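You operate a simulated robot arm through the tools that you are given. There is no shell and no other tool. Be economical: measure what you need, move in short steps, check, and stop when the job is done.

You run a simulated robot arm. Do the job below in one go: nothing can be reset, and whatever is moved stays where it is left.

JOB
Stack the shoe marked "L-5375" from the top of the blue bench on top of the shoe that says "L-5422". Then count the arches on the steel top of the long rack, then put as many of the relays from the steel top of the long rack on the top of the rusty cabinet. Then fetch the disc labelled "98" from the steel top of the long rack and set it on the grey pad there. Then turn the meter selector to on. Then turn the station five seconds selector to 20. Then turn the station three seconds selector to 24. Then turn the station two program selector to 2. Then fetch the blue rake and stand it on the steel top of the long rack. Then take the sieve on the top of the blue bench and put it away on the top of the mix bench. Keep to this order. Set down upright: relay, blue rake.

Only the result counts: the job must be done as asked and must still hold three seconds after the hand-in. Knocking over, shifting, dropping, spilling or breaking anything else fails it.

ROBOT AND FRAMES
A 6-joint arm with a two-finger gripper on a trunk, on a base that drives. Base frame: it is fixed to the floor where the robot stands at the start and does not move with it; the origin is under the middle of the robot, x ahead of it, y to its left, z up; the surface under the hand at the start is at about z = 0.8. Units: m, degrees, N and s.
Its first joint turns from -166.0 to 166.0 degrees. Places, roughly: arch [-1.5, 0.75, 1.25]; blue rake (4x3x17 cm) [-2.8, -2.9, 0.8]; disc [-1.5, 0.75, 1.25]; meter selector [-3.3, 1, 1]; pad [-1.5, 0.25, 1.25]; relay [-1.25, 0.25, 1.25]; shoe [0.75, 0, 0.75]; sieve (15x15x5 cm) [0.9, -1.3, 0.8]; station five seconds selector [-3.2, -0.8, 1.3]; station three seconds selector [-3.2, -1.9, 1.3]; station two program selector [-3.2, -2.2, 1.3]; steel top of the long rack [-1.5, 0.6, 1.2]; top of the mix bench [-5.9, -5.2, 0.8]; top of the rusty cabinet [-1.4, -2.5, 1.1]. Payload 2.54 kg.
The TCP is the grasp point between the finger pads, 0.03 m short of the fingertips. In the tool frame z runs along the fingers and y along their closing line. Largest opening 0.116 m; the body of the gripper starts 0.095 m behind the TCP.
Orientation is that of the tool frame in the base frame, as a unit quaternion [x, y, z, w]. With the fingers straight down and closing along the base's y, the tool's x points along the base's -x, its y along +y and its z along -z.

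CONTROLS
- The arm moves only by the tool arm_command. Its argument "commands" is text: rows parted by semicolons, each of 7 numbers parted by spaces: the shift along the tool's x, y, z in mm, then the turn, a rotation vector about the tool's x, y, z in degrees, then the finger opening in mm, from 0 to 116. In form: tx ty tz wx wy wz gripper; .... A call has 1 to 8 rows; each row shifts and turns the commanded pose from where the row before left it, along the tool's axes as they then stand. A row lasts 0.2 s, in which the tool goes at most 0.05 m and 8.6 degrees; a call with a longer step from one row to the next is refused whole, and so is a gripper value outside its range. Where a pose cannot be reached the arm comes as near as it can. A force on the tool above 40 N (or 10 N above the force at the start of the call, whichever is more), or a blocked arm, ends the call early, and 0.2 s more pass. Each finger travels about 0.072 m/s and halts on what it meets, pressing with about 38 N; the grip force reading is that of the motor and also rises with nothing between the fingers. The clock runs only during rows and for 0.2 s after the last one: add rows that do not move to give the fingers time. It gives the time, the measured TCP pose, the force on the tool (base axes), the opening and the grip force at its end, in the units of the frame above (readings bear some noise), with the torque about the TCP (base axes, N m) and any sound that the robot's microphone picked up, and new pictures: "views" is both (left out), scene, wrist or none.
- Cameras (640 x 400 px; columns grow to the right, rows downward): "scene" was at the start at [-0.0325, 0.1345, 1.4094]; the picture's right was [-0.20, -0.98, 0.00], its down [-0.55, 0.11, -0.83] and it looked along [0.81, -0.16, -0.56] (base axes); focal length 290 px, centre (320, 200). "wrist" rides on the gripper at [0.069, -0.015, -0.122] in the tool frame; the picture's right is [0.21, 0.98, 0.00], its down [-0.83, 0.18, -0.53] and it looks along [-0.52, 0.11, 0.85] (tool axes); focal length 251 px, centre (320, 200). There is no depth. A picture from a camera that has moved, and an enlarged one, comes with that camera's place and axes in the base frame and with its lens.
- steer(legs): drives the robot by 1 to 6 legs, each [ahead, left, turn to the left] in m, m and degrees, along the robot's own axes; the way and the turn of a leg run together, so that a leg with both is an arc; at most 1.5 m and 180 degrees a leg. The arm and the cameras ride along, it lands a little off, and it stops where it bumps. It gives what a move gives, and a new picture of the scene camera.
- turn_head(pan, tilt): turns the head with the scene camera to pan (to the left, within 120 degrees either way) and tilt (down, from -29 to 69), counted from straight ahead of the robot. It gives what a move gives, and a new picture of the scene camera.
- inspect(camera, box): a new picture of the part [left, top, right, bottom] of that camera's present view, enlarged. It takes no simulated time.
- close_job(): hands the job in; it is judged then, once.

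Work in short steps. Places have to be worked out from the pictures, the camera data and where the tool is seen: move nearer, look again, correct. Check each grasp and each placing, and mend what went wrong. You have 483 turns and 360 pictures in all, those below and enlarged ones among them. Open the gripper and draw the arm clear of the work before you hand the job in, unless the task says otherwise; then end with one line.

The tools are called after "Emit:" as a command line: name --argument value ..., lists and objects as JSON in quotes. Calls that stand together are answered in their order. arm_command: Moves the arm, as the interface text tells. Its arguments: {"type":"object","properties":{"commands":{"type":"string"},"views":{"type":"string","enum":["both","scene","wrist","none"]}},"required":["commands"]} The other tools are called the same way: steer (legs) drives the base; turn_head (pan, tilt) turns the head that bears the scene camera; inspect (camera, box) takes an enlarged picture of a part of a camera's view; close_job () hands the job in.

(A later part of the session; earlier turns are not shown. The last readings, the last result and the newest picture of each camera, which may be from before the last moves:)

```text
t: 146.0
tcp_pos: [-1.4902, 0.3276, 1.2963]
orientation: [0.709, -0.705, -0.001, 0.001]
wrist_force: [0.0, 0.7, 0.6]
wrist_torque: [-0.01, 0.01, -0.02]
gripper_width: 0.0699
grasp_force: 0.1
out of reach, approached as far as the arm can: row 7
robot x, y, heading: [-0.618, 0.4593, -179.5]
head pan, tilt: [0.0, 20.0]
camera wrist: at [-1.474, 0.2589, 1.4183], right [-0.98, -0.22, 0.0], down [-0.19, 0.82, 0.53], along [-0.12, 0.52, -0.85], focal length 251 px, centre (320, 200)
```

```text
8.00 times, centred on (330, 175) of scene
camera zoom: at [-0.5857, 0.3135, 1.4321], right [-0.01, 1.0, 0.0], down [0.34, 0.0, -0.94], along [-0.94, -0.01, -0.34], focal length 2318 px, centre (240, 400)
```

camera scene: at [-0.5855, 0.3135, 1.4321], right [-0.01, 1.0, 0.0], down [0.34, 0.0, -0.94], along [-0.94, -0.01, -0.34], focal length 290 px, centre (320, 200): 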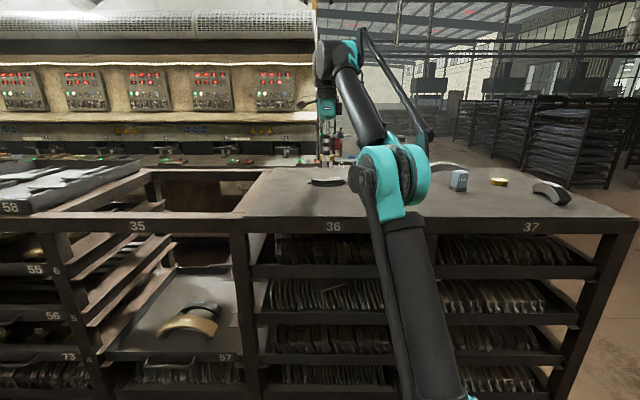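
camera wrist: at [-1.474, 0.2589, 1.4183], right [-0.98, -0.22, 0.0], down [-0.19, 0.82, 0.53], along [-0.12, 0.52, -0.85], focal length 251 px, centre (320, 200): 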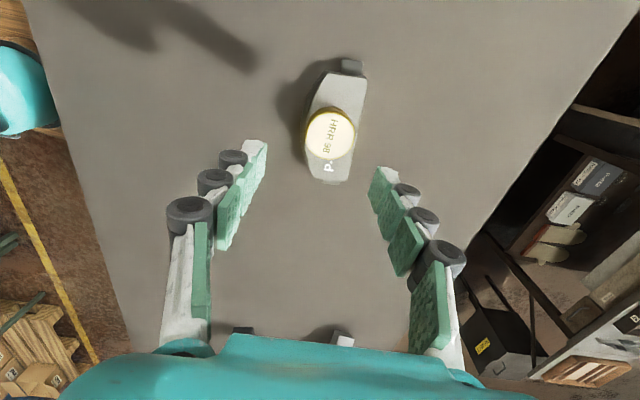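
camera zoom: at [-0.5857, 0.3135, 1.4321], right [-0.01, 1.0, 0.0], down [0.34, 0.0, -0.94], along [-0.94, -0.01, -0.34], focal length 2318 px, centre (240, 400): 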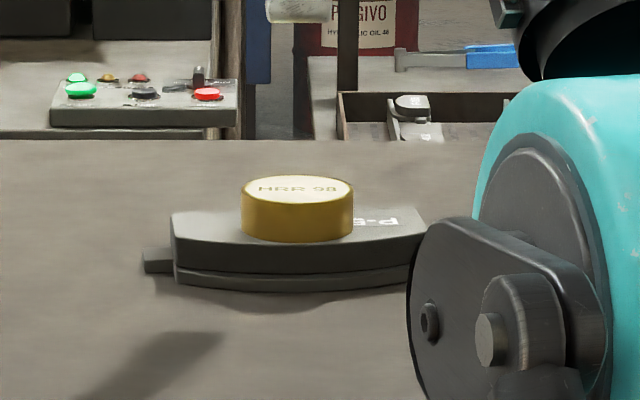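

The disc sits on the pad. I draw the arm back, then drive toward the rack's right end to look for the way round to the meter and stations.

Emit:
arm_command --commands "0 -40 0 0 0 0 70; 0 -45 0 0 0 0 70; 0 -45 0 0 0 0 70; 0 -45 -10 0 0 0 70; 0 -45 -10 0 0 0 70; 0 -45 -10 0 0 0 70; 0 -45 0 0 0 0 70; 0 0 0 0 0 0 70" --views "none"

Emit:
steer --legs '[[-0.2, 0, 0], [0, -1.4, 0]]'

Emit:
turn_head --pan 0 --tilt 15

```text
t: 147.8
tcp_pos: [-1.1786, 0.3292, 1.3273]
orientation: [0.71, -0.704, -0.001, 0.001]
wrist_force: [-0.3, -1.1, 0.3]
wrist_torque: [-0.01, 0.03, -0.02]
gripper_width: 0.0697
grasp_force: 0.1
robot x, y, heading: [-0.613, 0.4588, -180.1]
head pan, tilt: [0.0, 20.0]
```

```text
t: 156.0
tcp_pos: [-0.9838, 1.735, 1.3255]
orientation: [-0.705, 0.709, 0.001, -0.001]
wrist_force: [-0.2, -0.1, -0.8]
wrist_torque: [-0.04, 0.02, -0.01]
gripper_width: 0.07
grasp_force: 0.1
robot x, y, heading: [-0.4166, 1.8579, 179.8]
head pan, tilt: [0.0, 20.0]
camera scene: at [-0.3898, 1.7114, 1.4321], right [0.01, 1.0, 0.0], down [0.34, 0.0, -0.94], along [-0.94, 0.01, -0.34], focal length 290 px, centre (320, 200)
```

scene: 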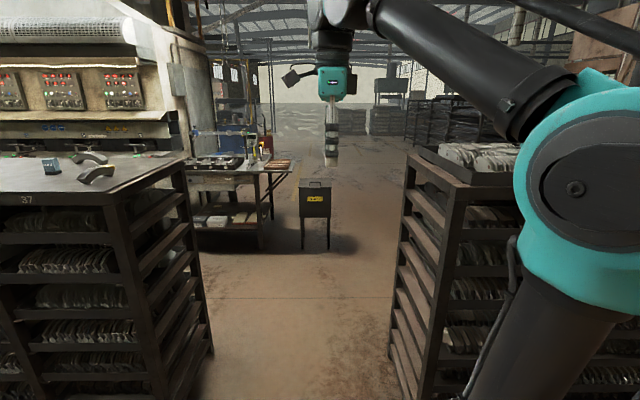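

```text
t: 156.6
tcp_pos: [-0.9823, 1.7353, 1.3266]
orientation: [-0.705, 0.709, 0.001, -0.001]
wrist_force: [0.8, -1.0, -0.4]
wrist_torque: [-0.01, 0.02, 0.01]
gripper_width: 0.0699
grasp_force: 0.1
robot x, y, heading: [-0.4181, 1.8572, 179.8]
head pan, tilt: [0.0, 15.0]
camera scene: at [-0.39, 1.7114, 1.4402], right [0.01, 1.0, 0.0], down [0.26, 0.0, -0.97], along [-0.97, 0.01, -0.26], focal length 290 px, centre (320, 200)
```

scene: 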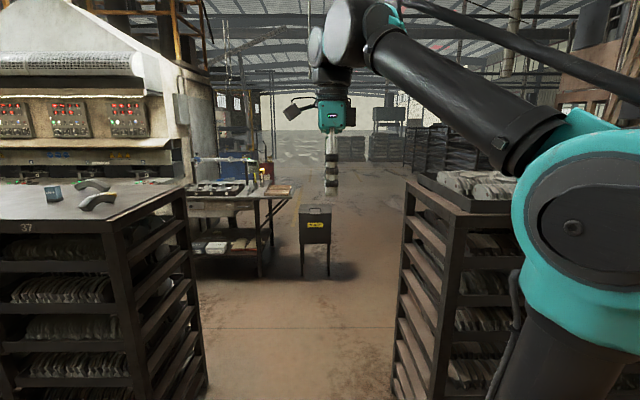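

There is a gap of about 1.1 m between the racks (y 1.06–2.15). I centre on it and drive through partly.

Emit:
steer --legs '[[0, 0.26, 0], [1.0, 0, 0]]'

Emit:
turn_head --pan 25 --tilt 20

```text
t: 163.2
tcp_pos: [-1.9748, 1.4695, 1.3262]
orientation: [0.71, -0.704, -0.001, 0.001]
wrist_force: [0.1, 0.1, 0.0]
wrist_torque: [-0.02, 0.02, -0.01]
gripper_width: 0.07
grasp_force: 0.1
robot x, y, heading: [-1.4096, 1.5999, -179.5]
head pan, tilt: [0.0, 15.0]
camera scene: at [-1.3818, 1.4527, 1.4403], right [-0.01, 1.0, 0.0], down [0.26, 0.0, -0.97], along [-0.97, -0.01, -0.26], focal length 290 px, centre (320, 200)
```

scene: 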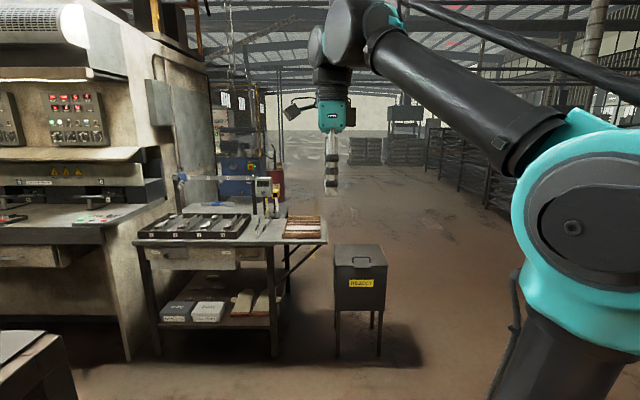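

```text
t: 164.1
tcp_pos: [-1.974, 1.4689, 1.3255]
orientation: [0.71, -0.704, 0.0, 0.001]
wrist_force: [-0.3, 1.4, 0.1]
wrist_torque: [-0.04, -0.01, 0.0]
gripper_width: 0.0698
grasp_force: 0.2
robot x, y, heading: [-1.4117, 1.6038, -179.5]
head pan, tilt: [25.0, 20.0]
camera scene: at [-1.3725, 1.4135, 1.4321], right [-0.43, 0.9, 0.0], down [0.31, 0.15, -0.94], along [-0.85, -0.4, -0.34], focal length 290 px, centre (320, 200)
```

scene: 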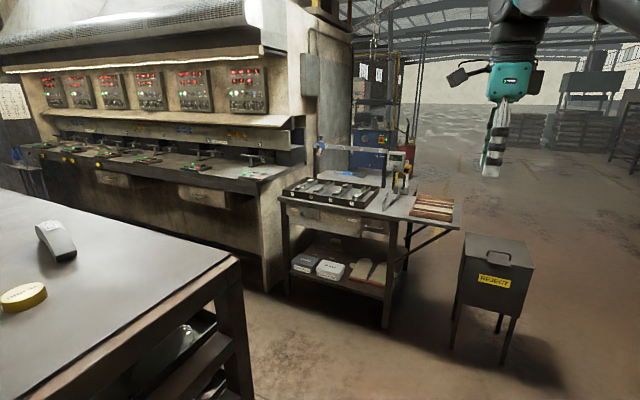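

A table with a meter-like device stands ahead; I enlarge it and the station panels.

Emit:
inspect --camera "scene" --box '[310, 130, 470, 220]'

Emit:
inspect --camera "scene" --box '[30, 55, 280, 180]'

```text
4.00 times, centred on (390, 175) of scene
camera zoom: at [-1.3725, 1.4135, 1.4321], right [-0.43, 0.9, 0.0], down [0.31, 0.15, -0.94], along [-0.85, -0.4, -0.34], focal length 1159 px, centre (40, 300)
```

zoom: 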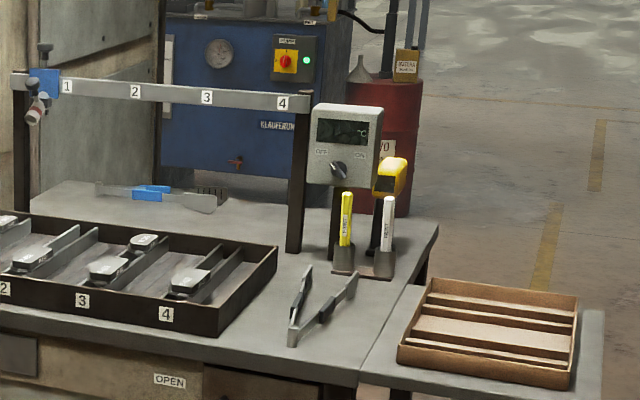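

```text
2.56 times, centred on (155, 118) of scene
camera zoom: at [-1.3725, 1.4135, 1.4321], right [-0.43, 0.9, 0.0], down [0.31, 0.15, -0.94], along [-0.85, -0.4, -0.34], focal length 742 px, centre (742, 411)
```

zoom: 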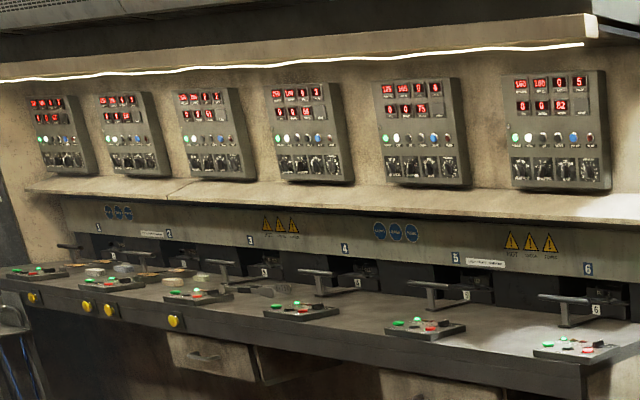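

The meter (grey box, knob between OFF and ON) stands at the table's rear right, about (-3.2, 1.07, 1.0). I drive nearer.

Emit:
steer --legs '[[0.82, 0, 0], [0, 0.45, 0]]'

Emit:
turn_head --pan 0 --tilt 25

```text
t: 170.8
tcp_pos: [-2.7816, 1.0091, 1.3266]
orientation: [0.709, -0.705, -0.001, 0.001]
wrist_force: [-0.6, 0.5, 0.3]
wrist_torque: [0.04, 0.01, -0.02]
gripper_width: 0.0697
grasp_force: 0.1
robot x, y, heading: [-2.213, 1.142, -179.7]
head pan, tilt: [25.0, 20.0]
camera scene: at [-2.1794, 0.9527, 1.4321], right [-0.43, 0.9, 0.0], down [0.31, 0.15, -0.94], along [-0.85, -0.4, -0.34], focal length 290 px, centre (320, 200)
```

scene: 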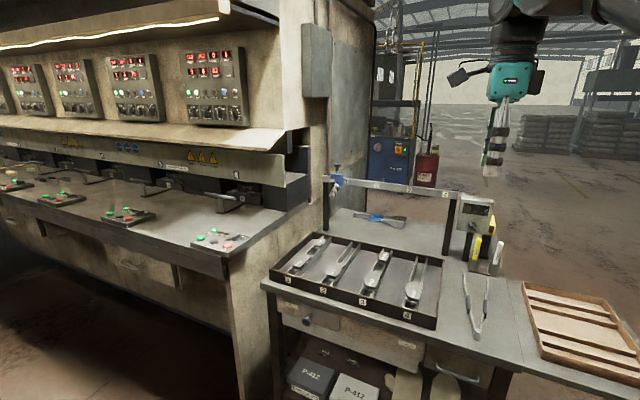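

```text
t: 171.7
tcp_pos: [-2.7826, 1.0107, 1.3266]
orientation: [0.709, -0.705, -0.002, 0.001]
wrist_force: [0.7, 0.5, -0.1]
wrist_torque: [-0.01, 0.02, 0.0]
gripper_width: 0.0697
grasp_force: 0.0
robot x, y, heading: [-2.2186, 1.1395, -179.8]
head pan, tilt: [0.0, 25.0]
camera scene: at [-2.1874, 0.992, 1.424], right [-0.01, 1.0, 0.0], down [0.42, 0.0, -0.91], along [-0.91, -0.01, -0.42], focal length 290 px, centre (320, 200)
```

scene: 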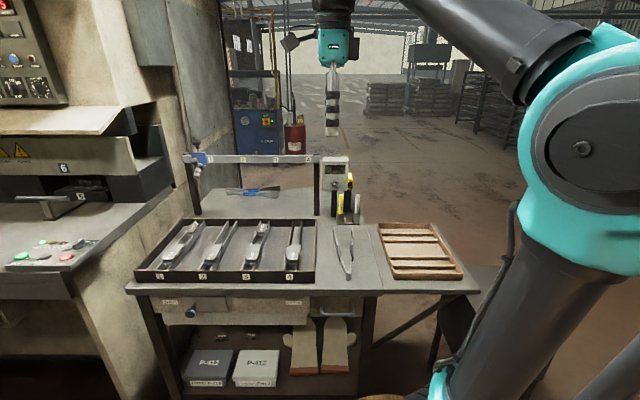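

Emit:
inspect --camera "scene" --box '[290, 140, 390, 240]'

Emit:
inspect --camera "scene" --box '[315, 150, 360, 190]'

```text
4.00 times, centred on (340, 190) of scene
camera zoom: at [-2.1874, 0.992, 1.424], right [-0.01, 1.0, 0.0], down [0.42, 0.0, -0.91], along [-0.91, -0.01, -0.42], focal length 1159 px, centre (240, 240)
```

zoom: 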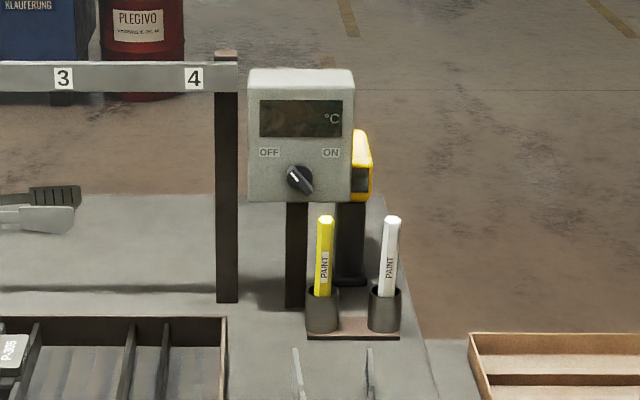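

```text
10.00 times, centred on (338, 170) of scene
camera zoom: at [-2.1874, 0.992, 1.424], right [-0.01, 1.0, 0.0], down [0.42, 0.0, -0.91], along [-0.91, -0.01, -0.42], focal length 2897 px, centre (145, 500)
```

zoom: 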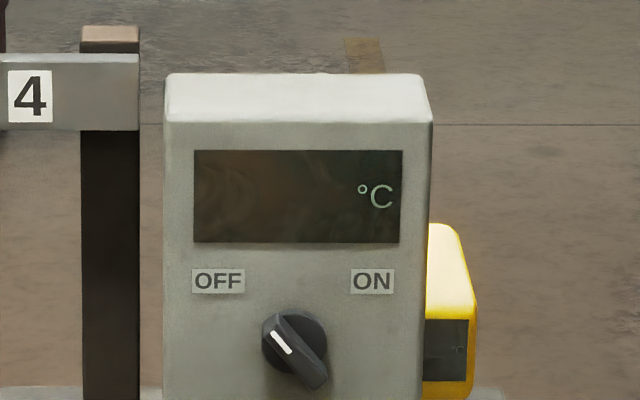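

The knob (bar handle pointing at OFF) is near (-3.257, 1.039, 1.0), with two paint pens standing just in front below it. I turn the tool about its axis first, so that the wrist camera will be on top when I pitch the tool to horizontal.

Emit:
arm_command --commands "0 0 0 0 0 8.5 40; 0 0 0 0 0 8.5 40; 0 0 0 0 0 8.5 40; 0 0 0 0 0 8.5 40; 0 0 0 0 0 8.5 40; 0 0 0 0 0 8.5 40; 0 0 0 0 0 8.5 20; 0 0 0 0 0 8.5 0" --views "none"

Emit:
arm_command --commands "0 0 0 0 0 8.5 0; 0 0 0 0 0 8.5 0; 0 0 0 0 0 5 0; 0 0 0 0 8.5 0 0; 0 0 0 0 8.5 0 0; 0 0 0 0 8.5 0 0; 0 0 0 0 8.5 0 0; 0 0 0 0 8.5 0 0" --views "both"

```text
t: 173.5
tcp_pos: [-2.8028, 1.0697, 1.3272]
orientation: [-0.202, 0.979, -0.007, -0.001]
wrist_force: [0.0, 0.0, 0.4]
wrist_torque: [0.02, 0.01, 0.02]
gripper_width: 0.0001
grasp_force: 26.2
out of reach, approached as far as the arm can: row 7, 8
robot x, y, heading: [-2.2188, 1.1386, -179.7]
head pan, tilt: [0.0, 25.0]
```

```text
t: 175.3
tcp_pos: [-2.8112, 1.2202, 1.3268]
orientation: [-0.002, 0.931, -0.001, -0.364]
wrist_force: [0.4, -0.4, -0.3]
wrist_torque: [0.02, -0.01, -0.01]
gripper_width: 0.0001
grasp_force: 28.6
out of reach, approached as far as the arm can: row 1, 2, 3
robot x, y, heading: [-2.2134, 1.1407, -179.6]
head pan, tilt: [0.0, 25.0]
camera scene: at [-2.1877, 0.9922, 1.424], right [0.0, 1.0, 0.0], down [0.42, 0.0, -0.91], along [-0.91, 0.0, -0.42], focal length 290 px, centre (320, 200)
camera wrist: at [-2.7789, 1.2057, 1.4636], right [-0.16, 0.98, 0.15], down [0.97, 0.19, -0.17], along [-0.19, 0.11, -0.97], focal length 251 px, centre (320, 200)
```

scene: 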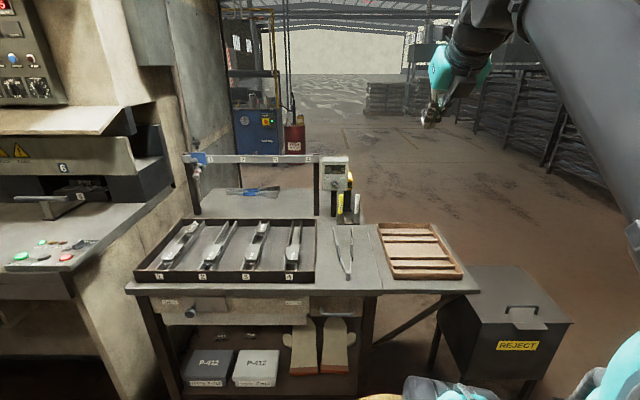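
wrist: 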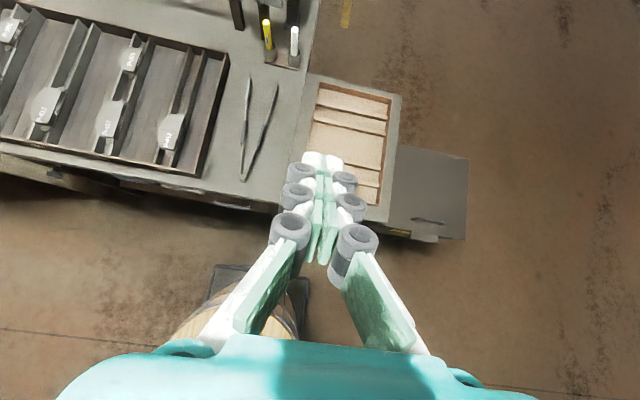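

The orientation is coming right. I finish the pitch to horizontal.

Emit:
arm_command --commands "0 0 0 0 8.5 0 0; 0 0 0 0 8.5 0 0; 0 0 0 0 8.5 0 0; 0 0 0 0 8.5 0 0; 0 0 0 0 8.5 0 0; 0 0 0 0 4 0 0; 0 0 0 0 0 0 0" --views "both"

```text
t: 176.9
tcp_pos: [-2.8097, 1.2205, 1.325]
orientation: [-0.002, 0.713, -0.002, -0.701]
wrist_force: [-0.3, 0.0, -0.1]
wrist_torque: [0.0, -0.02, 0.0]
gripper_width: 0.0
grasp_force: 28.8
robot x, y, heading: [-2.2199, 1.1412, -179.7]
head pan, tilt: [0.0, 25.0]
camera scene: at [-2.1874, 0.9921, 1.424], right [0.0, 1.0, 0.0], down [0.42, 0.0, -0.91], along [-0.91, 0.0, -0.42], focal length 290 px, centre (320, 200)
camera wrist: at [-2.6893, 1.206, 1.398], right [-0.01, 0.98, 0.21], down [0.55, 0.18, -0.82], along [-0.84, 0.11, -0.53], focal length 251 px, centre (320, 200)
```

scene: 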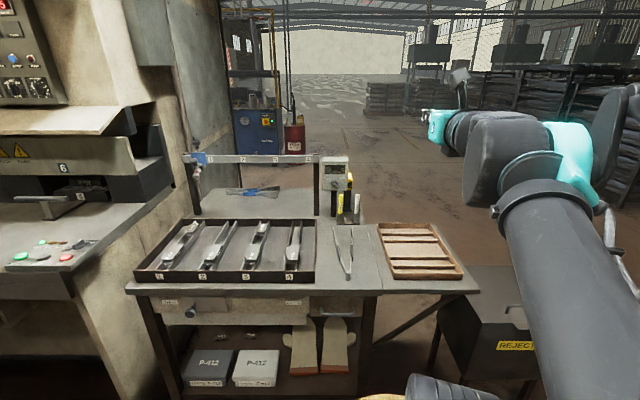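
wrist: 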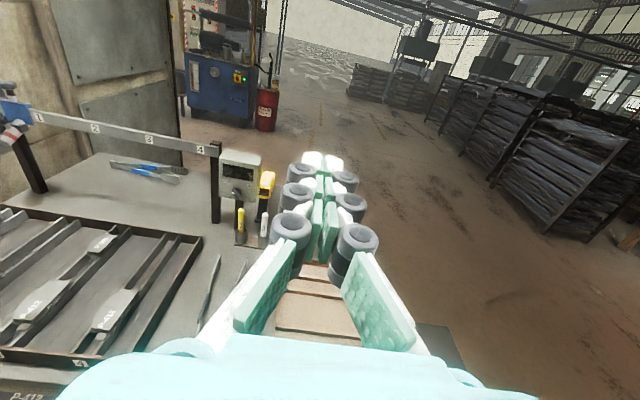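

I enlarge the meter in the wrist view to triangulate it.

Emit:
inspect --camera "wrist" --box '[205, 140, 285, 250]'

```text
3.64 times, centred on (245, 195) of wrist
camera zoom: at [-2.6893, 1.206, 1.398], right [-0.01, 0.98, 0.21], down [0.55, 0.18, -0.82], along [-0.84, 0.11, -0.53], focal length 914 px, centre (593, 218)
```

zoom: 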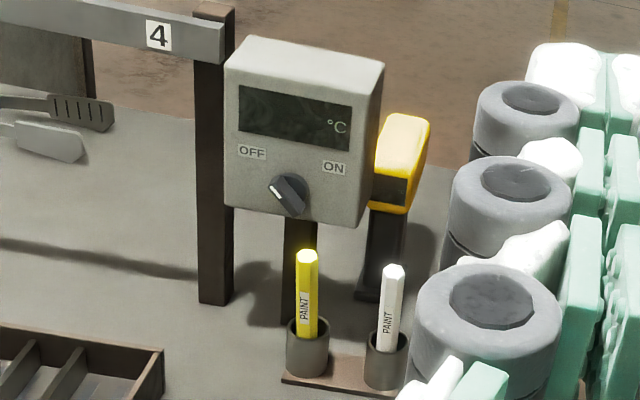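

Triangulated: knob at (-3.297, 1.047, 0.984), yellow pen top at (-3.28, 1.07, 0.944) — 4 cm lower. I bring the hand to knob height well in front, then roll -42° to match the bar.

Emit:
arm_command --commands "-42 -24.5 0 0 0 0 0; -42 -24.5 0 0 0 0 0; -42 -24.5 0 0 0 0 0; -42 -24.5 0 0 0 0 0; -42 -24.5 0 0 0 0 0; -42 -24.5 0 0 0 0 0; -42 -24.5 0 0 0 0 0; -46 0 0 0 0 0 10" --views "none"

Emit:
arm_command --commands "0 0 0 0 0 -8.4 30; 0 0 0 0 0 -8.4 30; 0 0 0 0 0 -8.4 30; 0 0 40 0 0 -8.4 30; 0 0 45 0 0 -8.4 30; 0 0 45 0 0 0 30; 0 0 45 0 0 0 30; 0 0 0 0 0 0 30" --views "both"

```text
t: 178.9
tcp_pos: [-2.8546, 1.177, 1.019]
orientation: [-0.003, 0.713, -0.003, -0.701]
wrist_force: [-1.2, 0.3, -0.6]
wrist_torque: [-0.01, 0.02, -0.01]
gripper_width: 0.0098
grasp_force: 0.0
out of reach, approached as far as the arm can: row 2, 3, 4, 5, 6, 7
robot x, y, heading: [-2.2157, 1.1406, -179.7]
head pan, tilt: [0.0, 25.0]
stopped in row 8: the arm was blocked; the commanded pose is now the measured one
```

```text
t: 180.7
tcp_pos: [-3.0286, 1.1745, 1.0155]
orientation: [-0.257, 0.664, 0.249, -0.657]
wrist_force: [-1.0, -0.3, -0.3]
wrist_torque: [0.01, 0.02, -0.02]
gripper_width: 0.0301
grasp_force: 0.0
robot x, y, heading: [-2.2131, 1.1412, -179.9]
head pan, tilt: [0.0, 25.0]
camera scene: at [-2.1873, 0.9921, 1.424], right [0.0, 1.0, 0.0], down [0.42, 0.0, -0.91], along [-0.91, 0.0, -0.42], focal length 290 px, centre (320, 200)
camera wrist: at [-2.9072, 1.1181, 1.0599], right [-0.02, 0.58, 0.81], down [0.53, 0.69, -0.48], along [-0.84, 0.43, -0.32], focal length 251 px, centre (320, 200)
```

scene: 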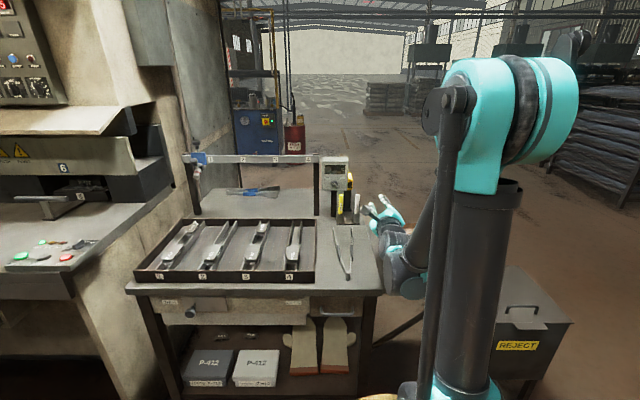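
wrist: 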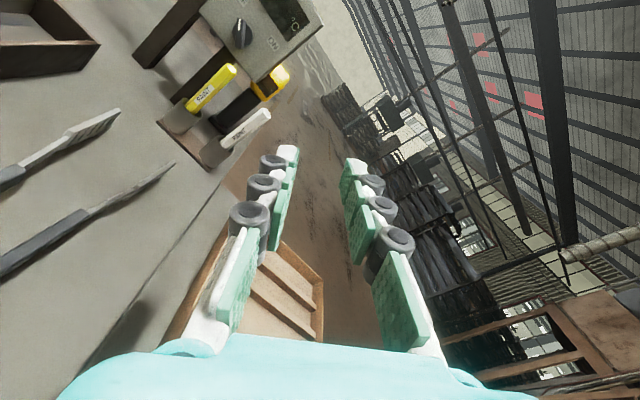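

I shift to the knob's y and z and advance to x ≈ -3.15.

Emit:
arm_command --commands "21 -38.6 0 0 0 0 30; 21 -38.6 0 0 0 0 30; 20 -38.6 0 0 0 0 30; 0 0 40 0 0 0 30; 0 0 40 0 0 0 30; 0 0 40 0 0 0 30; 0 0 0 0 0 0 30" --views "both"

```text
t: 182.3
tcp_pos: [-3.1558, 1.122, 0.9795]
orientation: [-0.28, 0.664, 0.227, -0.655]
wrist_force: [0.1, 0.1, 0.1]
wrist_torque: [-0.01, 0.0, 0.0]
gripper_width: 0.0302
grasp_force: 0.2
out of reach, approached as far as the arm can: row 1, 2, 3
robot x, y, heading: [-2.2151, 1.1376, -179.7]
head pan, tilt: [0.0, 25.0]
camera scene: at [-2.1873, 0.9921, 1.424], right [-0.01, 1.0, 0.0], down [0.42, 0.0, -0.91], along [-0.91, 0.0, -0.42], focal length 290 px, centre (320, 200)
camera wrist: at [-3.0327, 1.0724, 1.0268], right [-0.07, 0.58, 0.81], down [0.51, 0.72, -0.47], along [-0.86, 0.38, -0.34], focal length 251 px, centre (320, 200)
```

scene: 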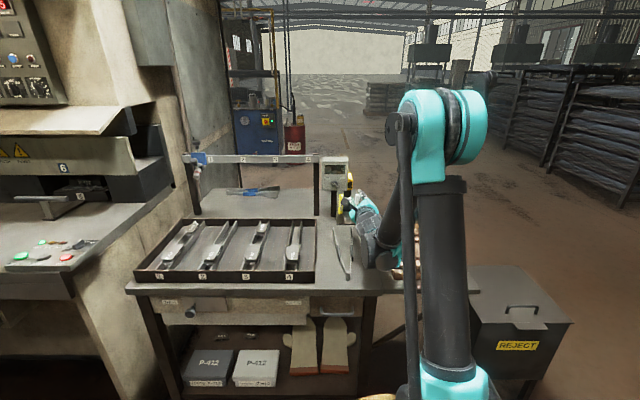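
wrist: 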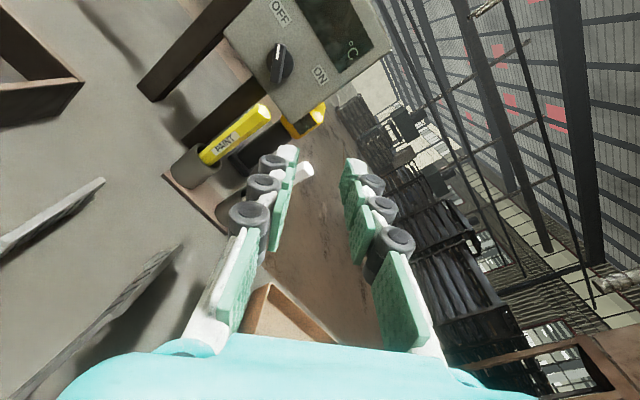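

The arm reaches a joint limit sideways, so I shift the base left by 7.5 cm instead.

Emit:
steer --legs '[[0, 0.075, 0]]'

Emit:
arm_command --commands "0 0 0 0 0 0 30" --views "wrist"

```text
t: 183.3
tcp_pos: [-3.1551, 1.0454, 0.98]
orientation: [-0.28, 0.664, 0.227, -0.655]
wrist_force: [0.3, -0.2, 0.4]
wrist_torque: [0.06, 0.01, 0.01]
gripper_width: 0.0301
grasp_force: 0.1
robot x, y, heading: [-2.2171, 1.0627, -179.6]
head pan, tilt: [0.0, 25.0]
camera scene: at [-2.1869, 0.9159, 1.424], right [-0.01, 1.0, 0.0], down [0.42, 0.0, -0.91], along [-0.91, -0.01, -0.42], focal length 290 px, centre (320, 200)
```

scene: 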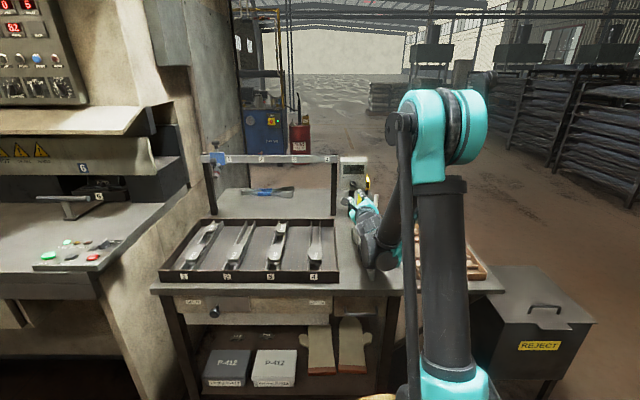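

```text
t: 183.7
tcp_pos: [-3.1555, 1.045, 0.9811]
orientation: [-0.281, 0.664, 0.227, -0.655]
wrist_force: [-0.5, 0.2, -0.4]
wrist_torque: [-0.04, -0.02, -0.02]
gripper_width: 0.0299
grasp_force: 0.1
robot x, y, heading: [-2.2122, 1.064, -179.8]
head pan, tilt: [0.0, 25.0]
camera wrist: at [-3.032, 0.9958, 1.0268], right [-0.07, 0.58, 0.81], down [0.51, 0.72, -0.47], along [-0.86, 0.38, -0.34], focal length 251 px, centre (320, 200)
```

wrist: 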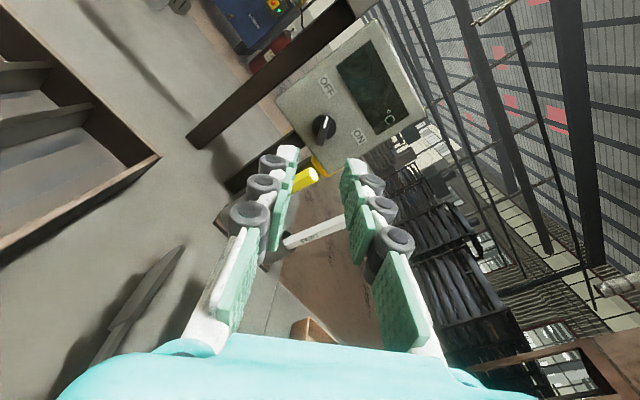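

The knob lies almost exactly on the tool axis. I enlarge to check bar angle.

Emit:
inspect --camera "wrist" --box '[285, 95, 365, 165]'

```text
5.71 times, centred on (325, 130) of wrist
camera zoom: at [-3.032, 0.9958, 1.0268], right [-0.07, 0.58, 0.81], down [0.51, 0.72, -0.47], along [-0.86, 0.38, -0.34], focal length 1437 px, centre (291, 600)
```

zoom: 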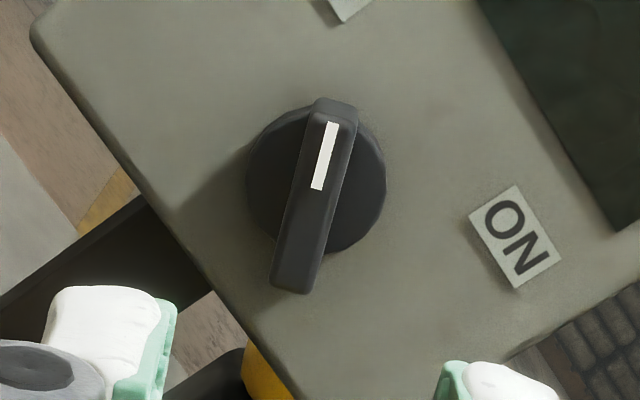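

The bar is parallel to the finger flats. I correct 4 mm and advance 55 mm.

Emit:
arm_command --commands "-3 4 25 0 0 0 30; 0 0 30 0 0 0 30; 0 0 0 0 0 0 30" --views "wrist"

Emit:
inspect --camera "wrist" --box '[260, 100, 380, 200]'

```text
t: 184.5
tcp_pos: [-3.2125, 1.0454, 0.9791]
orientation: [-0.281, 0.664, 0.227, -0.655]
wrist_force: [0.0, 0.3, 0.2]
wrist_torque: [-0.01, 0.0, 0.0]
gripper_width: 0.0302
grasp_force: 0.1
robot x, y, heading: [-2.2169, 1.0674, -179.7]
head pan, tilt: [0.0, 25.0]
camera wrist: at [-3.087, 0.9964, 1.0253], right [-0.07, 0.58, 0.81], down [0.51, 0.72, -0.47], along [-0.86, 0.38, -0.34], focal length 251 px, centre (320, 200)
```

wrist: 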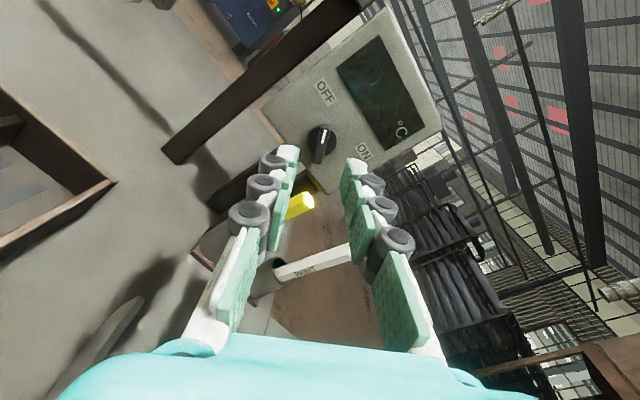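

```text
4.00 times, centred on (320, 150) of wrist
camera zoom: at [-3.087, 0.9964, 1.0253], right [-0.07, 0.58, 0.81], down [0.51, 0.72, -0.47], along [-0.86, 0.38, -0.34], focal length 1006 px, centre (320, 400)
```

zoom: 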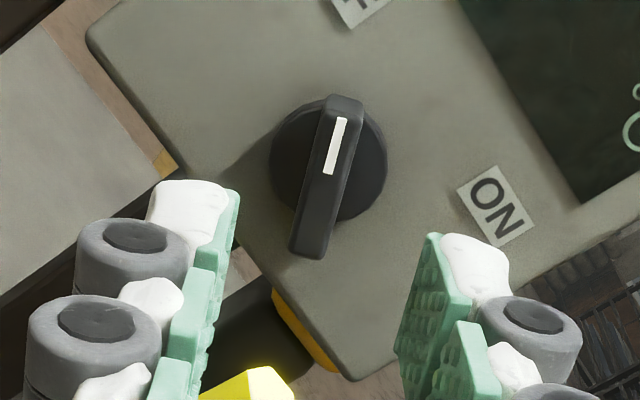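

I advance another 20 mm and look again at the knob relative to the fingertips.

Emit:
arm_command --commands "0 2 20 0 0 0 30; 0 0 0 0 0 0 30" --views "none"

Emit:
inspect --camera "wrist" --box '[260, 110, 380, 210]'

```text
t: 185.1
tcp_pos: [-3.2316, 1.0471, 0.979]
orientation: [-0.28, 0.663, 0.228, -0.655]
wrist_force: [-0.2, 0.3, -0.8]
wrist_torque: [-0.01, -0.01, 0.0]
gripper_width: 0.03
grasp_force: 0.1
robot x, y, heading: [-2.2202, 1.0637, -179.7]
head pan, tilt: [0.0, 25.0]
```

```text
4.00 times, centred on (320, 160) of wrist
camera zoom: at [-3.1074, 0.9973, 1.026], right [-0.07, 0.58, 0.81], down [0.51, 0.72, -0.47], along [-0.86, 0.38, -0.34], focal length 1006 px, centre (320, 360)
```

zoom: 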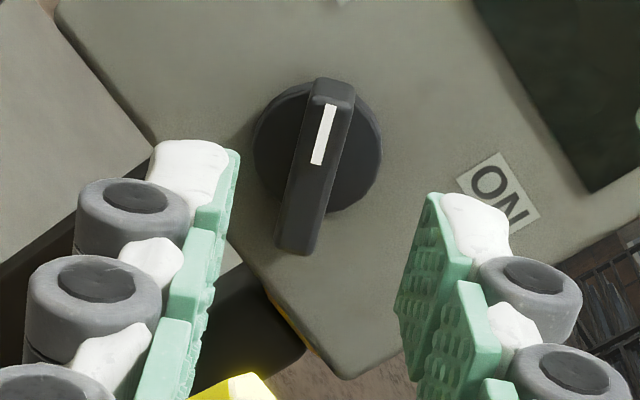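

Well aligned. I advance 40 mm so the fingers straddle the bar.

Emit:
arm_command --commands "0 0 20 0 0 0 30; 0 0 12 0 0 0 30; 0 0 6 0 0 0 30; 0 0 0 0 0 0 30" --views "none"

Emit:
inspect --camera "wrist" --box '[260, 110, 380, 210]'

```text
t: 186.1
tcp_pos: [-3.269, 1.0442, 0.9769]
orientation: [-0.28, 0.664, 0.227, -0.655]
wrist_force: [0.1, -0.4, -0.3]
wrist_torque: [0.02, 0.0, -0.01]
gripper_width: 0.0302
grasp_force: 0.0
robot x, y, heading: [-2.2167, 1.0648, -179.8]
head pan, tilt: [0.0, 25.0]
```

```text
4.00 times, centred on (320, 160) of wrist
camera zoom: at [-3.145, 0.9953, 1.0244], right [-0.07, 0.58, 0.81], down [0.51, 0.72, -0.47], along [-0.86, 0.38, -0.34], focal length 1006 px, centre (320, 360)
```

zoom: 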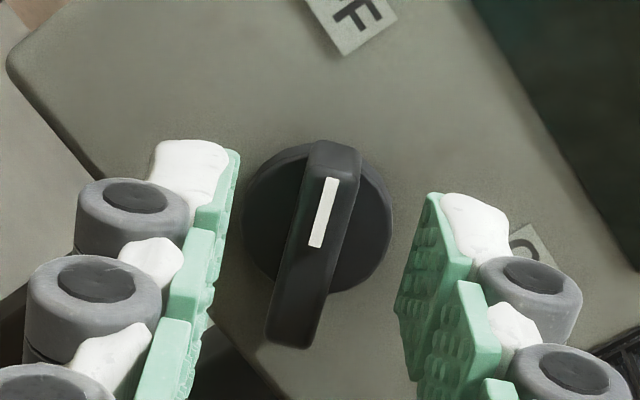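

Fingers straddle the bar's tip. 8 mm more, then close.

Emit:
arm_command --commands "0 -1 5 0 0 0 30; 0 0 3 0 0 0 30; 0 0 0 0 0 0 20; 0 0 0 0 0 0 8; 0 0 0 0 0 0 4; 0 0 0 0 0 0 4" --views "none"

Emit:
inspect --camera "wrist" --box '[240, 110, 400, 210]'

```text
t: 187.5
tcp_pos: [-3.2773, 1.0439, 0.9765]
orientation: [-0.279, 0.664, 0.227, -0.656]
wrist_force: [-5.3, 4.6, 7.9]
wrist_torque: [-0.77, 0.23, -0.34]
gripper_width: 0.0092
grasp_force: 36.7
robot x, y, heading: [-2.2157, 1.0638, -179.5]
head pan, tilt: [0.0, 25.0]
```

```text
4.00 times, centred on (320, 160) of wrist
camera zoom: at [-3.153, 0.9943, 1.0242], right [-0.07, 0.58, 0.81], down [0.51, 0.72, -0.47], along [-0.86, 0.38, -0.34], focal length 1006 px, centre (320, 360)
```

zoom: 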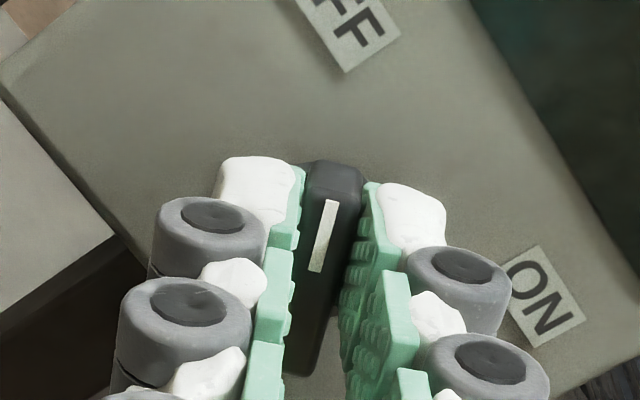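

Bar gripped at 9 mm and centred. I turn +42° clockwise first.

Emit:
arm_command --commands "0 0 0 0 0 7 4; 0 0 0 0 0 7 4; 0 0 0 0 0 7 4; 0 0 0 0 0 7 4; 0 0 0 0 0 7 4; 0 0 0 0 0 7 4" --views "wrist"

```text
t: 189.0
tcp_pos: [-3.2756, 1.0476, 0.978]
orientation: [-0.03, 0.719, -0.019, -0.695]
wrist_force: [5.5, 4.6, 6.6]
wrist_torque: [0.0, 0.14, -0.28]
gripper_width: 0.0088
grasp_force: 35.9
robot x, y, heading: [-2.2167, 1.0604, -179.6]
head pan, tilt: [0.0, 25.0]
stopped in row 6: the force on the tool passed its limit at 41 N (the readings are from after the stop); the commanded pose is now the measured one
camera wrist: at [-3.1561, 1.04, 1.0521], right [-0.07, 0.97, 0.23], down [0.55, 0.23, -0.8], along [-0.83, 0.07, -0.55], focal length 251 px, centre (320, 200)
```

wrist: 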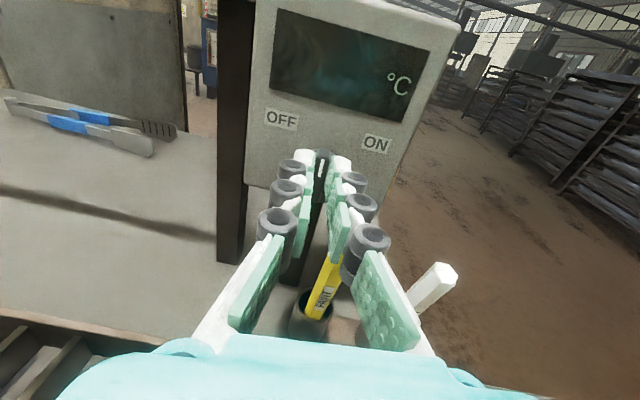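

The knob followed to vertical. The side force suggests the axis is a little up and right; I add small shifts and keep turning.

Emit:
arm_command --commands "1.5 1 -1 0 0 5 4; 0 0 0 0 0 6 4; 0 0 0 0 0 6 4; 0 0 0 0 0 6 4" --views "wrist"

```text
t: 190.0
tcp_pos: [-3.2766, 1.0497, 0.9787]
orientation: [0.112, 0.71, -0.161, -0.676]
wrist_force: [3.3, 13.0, -16.6]
wrist_torque: [0.14, 0.11, -0.75]
gripper_width: 0.0088
grasp_force: 36.0
robot x, y, heading: [-2.216, 1.064, -179.8]
head pan, tilt: [0.0, 25.0]
camera wrist: at [-3.1582, 1.0716, 1.0525], right [-0.07, 0.98, -0.17], down [0.57, -0.1, -0.81], along [-0.82, -0.16, -0.55], focal length 251 px, centre (320, 200)
```

wrist: 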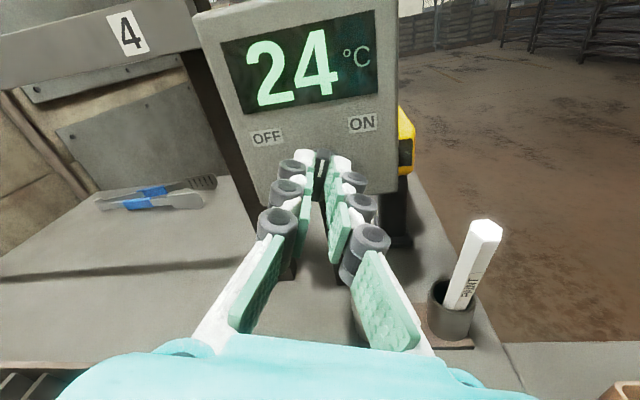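

The display came on (24 °C), with the knob at about +22°. I continue to the end stop, easing along the felt force.

Emit:
arm_command --commands "-0.6 1.3 0 0 0 5 4; 0 0 0 0 0 6 4; 0 0 0 0 0 6 4; 0 0 0 0 0 4 4" --views "wrist"

```text
t: 191.0
tcp_pos: [-3.277, 1.0518, 0.9776]
orientation: [0.236, 0.678, -0.284, -0.635]
wrist_force: [0.2, -26.5, -8.5]
wrist_torque: [0.91, -0.07, 0.48]
gripper_width: 0.0093
grasp_force: 37.3
out of reach, approached as far as the arm can: row 2, 3
robot x, y, heading: [-2.2164, 1.0644, -179.8]
head pan, tilt: [0.0, 25.0]
camera wrist: at [-3.1598, 1.0986, 1.0424], right [-0.06, 0.86, -0.51], down [0.59, -0.38, -0.71], along [-0.8, -0.34, -0.48], focal length 251 px, centre (320, 200)
```

wrist: 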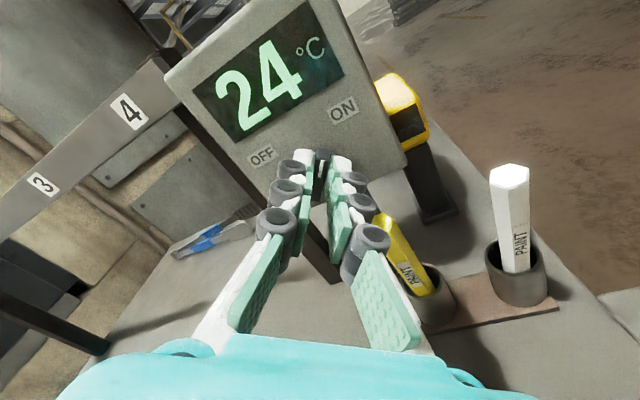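

Roll is now about +43° with rising torque: the end stop. I check the yellow pen and the knob.

Emit:
inspect --camera "wrist" --box '[280, 140, 560, 320]'

Emit:
inspect --camera "scene" --box '[310, 140, 400, 230]'

```text
2.22 times, centred on (420, 230) of wrist
camera zoom: at [-3.1598, 1.0986, 1.0424], right [-0.06, 0.86, -0.51], down [0.59, -0.38, -0.71], along [-0.8, -0.34, -0.48], focal length 559 px, centre (98, 133)
```

zoom: 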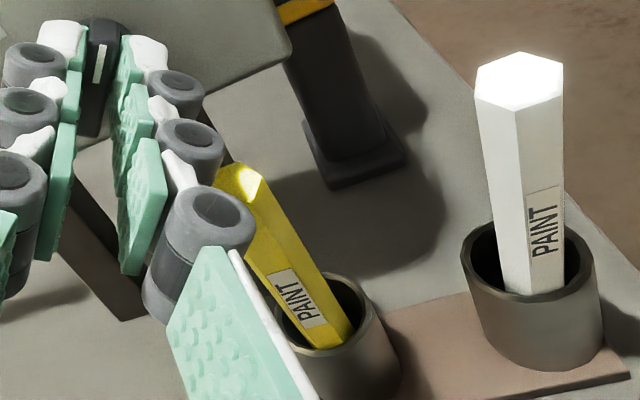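

```text
4.44 times, centred on (355, 185) of scene
camera zoom: at [-2.1872, 0.9146, 1.4239], right [-0.01, 1.0, 0.0], down [0.42, 0.0, -0.91], along [-0.91, -0.01, -0.42], focal length 1288 px, centre (164, 267)
```

zoom: 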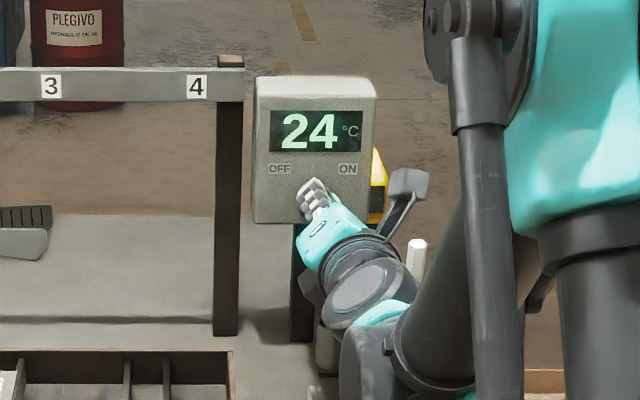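

The pens are still standing in their holders. I open only a little and back straight out.

Emit:
arm_command --commands "0 0 0 0 0 0 13; 0 0 0 0 0 0 14; 0 0 -10 0 0 0 14; 0 0 -30 0 0 0 14; 0 0 -40 0 0 0 14; 0 0 -40 0 0 0 14; 0 0 -40 0 0 0 14; 0 0 0 0 0 0 14" --views "wrist"

```text
t: 192.8
tcp_pos: [-3.117, 1.0699, 0.9835]
orientation: [0.24, 0.677, -0.28, -0.637]
wrist_force: [0.1, -0.3, -0.6]
wrist_torque: [0.0, 0.0, 0.0]
gripper_width: 0.0139
grasp_force: 0.0
out of reach, approached as far as the arm can: row 4
robot x, y, heading: [-2.2137, 1.0644, -179.6]
head pan, tilt: [0.0, 25.0]
camera wrist: at [-2.9997, 1.1152, 1.0489], right [-0.05, 0.86, -0.51], down [0.59, -0.39, -0.71], along [-0.81, -0.33, -0.49], focal length 251 px, centre (320, 200)
```

wrist: 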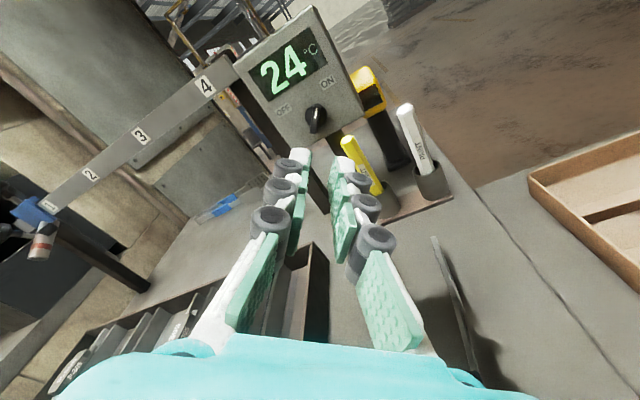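

Emit:
inspect --camera "wrist" --box '[250, 50, 450, 220]'

```text
2.35 times, centred on (350, 135) of wrist
camera zoom: at [-2.9997, 1.1152, 1.0489], right [-0.05, 0.86, -0.51], down [0.59, -0.39, -0.71], along [-0.81, -0.33, -0.49], focal length 592 px, centre (249, 353)
```

zoom: 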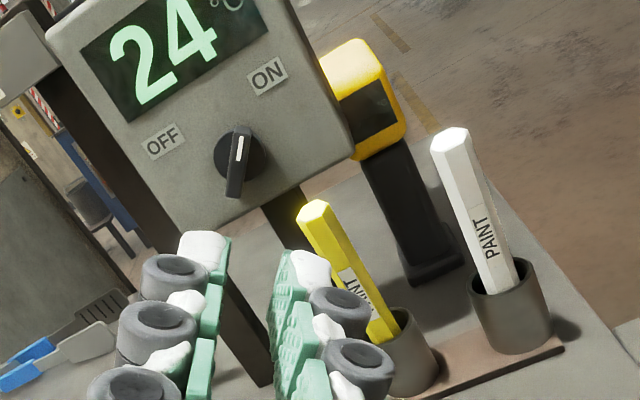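

The knob points to ON and pens are fine. I back the hand away, raise it and undo the roll.

Emit:
arm_command --commands "0 0 -45 0 0 0 14; 0 0 -45 0 0 0 14; 15 -14 -40 0 0 -7 14; 15 -14 -40 0 0 -7 14; 20 -15 -35 0 0 -7 14; 20 -15 -30 0 0 -7 14; 25 -10 -30 0 0 -7 14; 30 -5 -20 0 0 -7 14" --views "none"

Emit:
arm_command --commands "40 0 0 0 0 0 14; 40 0 0 0 0 0 14; 40 0 0 0 0 0 14; 40 0 0 0 0 0 14; 0 0 0 0 0 0 14" --views "scene"

```text
t: 194.6
tcp_pos: [-2.8382, 1.0736, 1.1409]
orientation: [-0.019, 0.72, -0.032, -0.693]
wrist_force: [0.4, 0.9, 0.0]
wrist_torque: [0.06, -0.03, -0.01]
gripper_width: 0.0142
grasp_force: 0.0
robot x, y, heading: [-2.2171, 1.0636, -179.6]
head pan, tilt: [0.0, 25.0]
```

```text
t: 195.8
tcp_pos: [-2.8433, 1.0767, 1.302]
orientation: [-0.018, 0.72, -0.032, -0.693]
wrist_force: [0.7, 0.2, -0.9]
wrist_torque: [-0.01, 0.01, 0.0]
gripper_width: 0.0138
grasp_force: 0.0
robot x, y, heading: [-2.2159, 1.061, -179.6]
head pan, tilt: [0.0, 25.0]
camera scene: at [-2.1869, 0.9161, 1.424], right [-0.01, 1.0, 0.0], down [0.42, 0.0, -0.91], along [-0.91, 0.0, -0.42], focal length 290 px, centre (320, 200)
```

scene: 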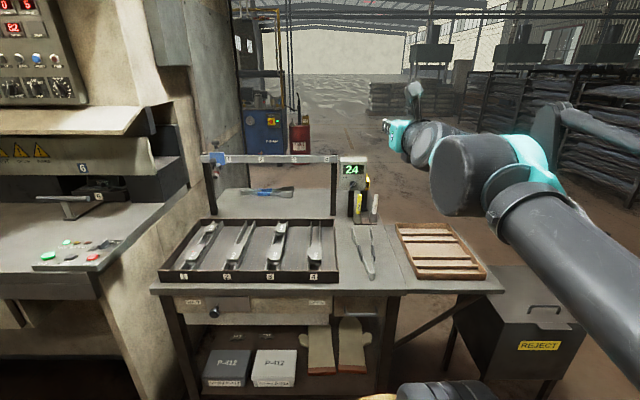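

I retract a bit more and drive left along the station aisle in steps.

Emit:
arm_command --commands "0 0 -40 0 0 0 14; 0 0 -40 0 0 0 14; 0 0 -30 0 0 0 14; 0 0 0 0 0 0 14" --views "none"

Emit:
steer --legs '[[0, 0.9, 0]]'

```text
t: 196.8
tcp_pos: [-2.8026, 1.0814, 1.3244]
orientation: [-0.017, 0.721, -0.032, -0.692]
wrist_force: [0.5, 0.3, -0.8]
wrist_torque: [0.02, 0.01, -0.01]
gripper_width: 0.0139
grasp_force: 0.1
out of reach, approached as far as the arm can: row 2, 3
robot x, y, heading: [-2.2181, 1.0642, -179.5]
head pan, tilt: [0.0, 25.0]
```

```text
t: 201.5
tcp_pos: [-2.7995, 0.1761, 1.3208]
orientation: [-0.017, 0.721, -0.033, -0.692]
wrist_force: [-0.1, -0.2, -0.4]
wrist_torque: [0.02, 0.0, 0.01]
gripper_width: 0.0142
grasp_force: 0.0
robot x, y, heading: [-2.2125, 0.1597, -179.6]
head pan, tilt: [0.0, 25.0]
camera scene: at [-2.189, 0.0135, 1.4244], right [0.0, 1.0, 0.0], down [0.43, 0.0, -0.9], along [-0.9, -0.01, -0.43], focal length 290 px, centre (320, 200)
```

scene: 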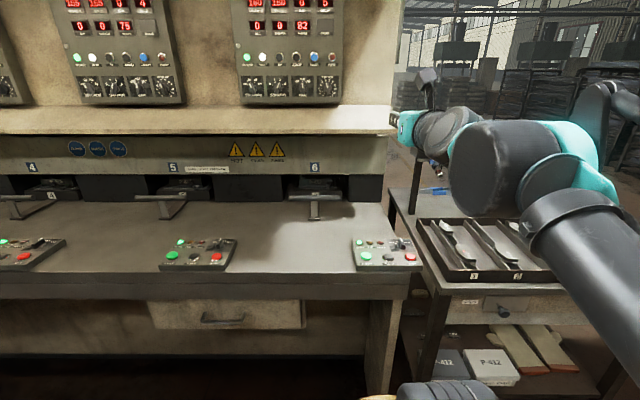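

Panel 6 is ahead, panel 5 to the left. I drive 0.87 m more left.

Emit:
steer --legs '[[0, 0.85, -0.4]]'

Emit:
turn_head --pan 0 --tilt 8

```text
t: 206.0
tcp_pos: [-2.8007, -0.6606, 1.3225]
orientation: [-0.014, 0.721, -0.028, -0.692]
wrist_force: [-0.5, -0.3, -0.3]
wrist_torque: [0.0, -0.01, -0.02]
gripper_width: 0.014
grasp_force: 0.1
robot x, y, heading: [-2.2141, -0.6836, 179.8]
head pan, tilt: [0.0, 25.0]
camera scene: at [-2.1894, -0.8297, 1.4243], right [0.01, 1.0, 0.0], down [0.43, 0.0, -0.9], along [-0.9, 0.0, -0.43], focal length 290 px, centre (320, 200)
```

scene: 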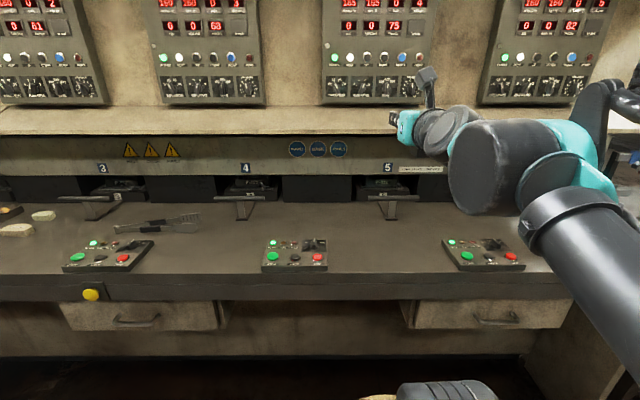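

```text
t: 206.8
tcp_pos: [-2.7989, -0.6602, 1.3239]
orientation: [-0.013, 0.72, -0.028, -0.693]
wrist_force: [-0.4, 0.3, -0.6]
wrist_torque: [0.03, 0.02, 0.02]
gripper_width: 0.0138
grasp_force: 0.1
robot x, y, heading: [-2.2182, -0.6833, 179.8]
head pan, tilt: [0.0, 8.0]
camera scene: at [-2.1887, -0.83, 1.4518], right [0.01, 1.0, 0.0], down [0.14, 0.0, -0.99], along [-0.99, 0.01, -0.14], focal length 290 px, centre (320, 200)
```

scene: 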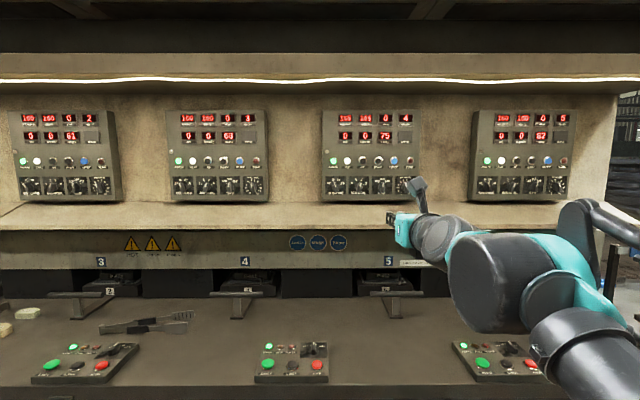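

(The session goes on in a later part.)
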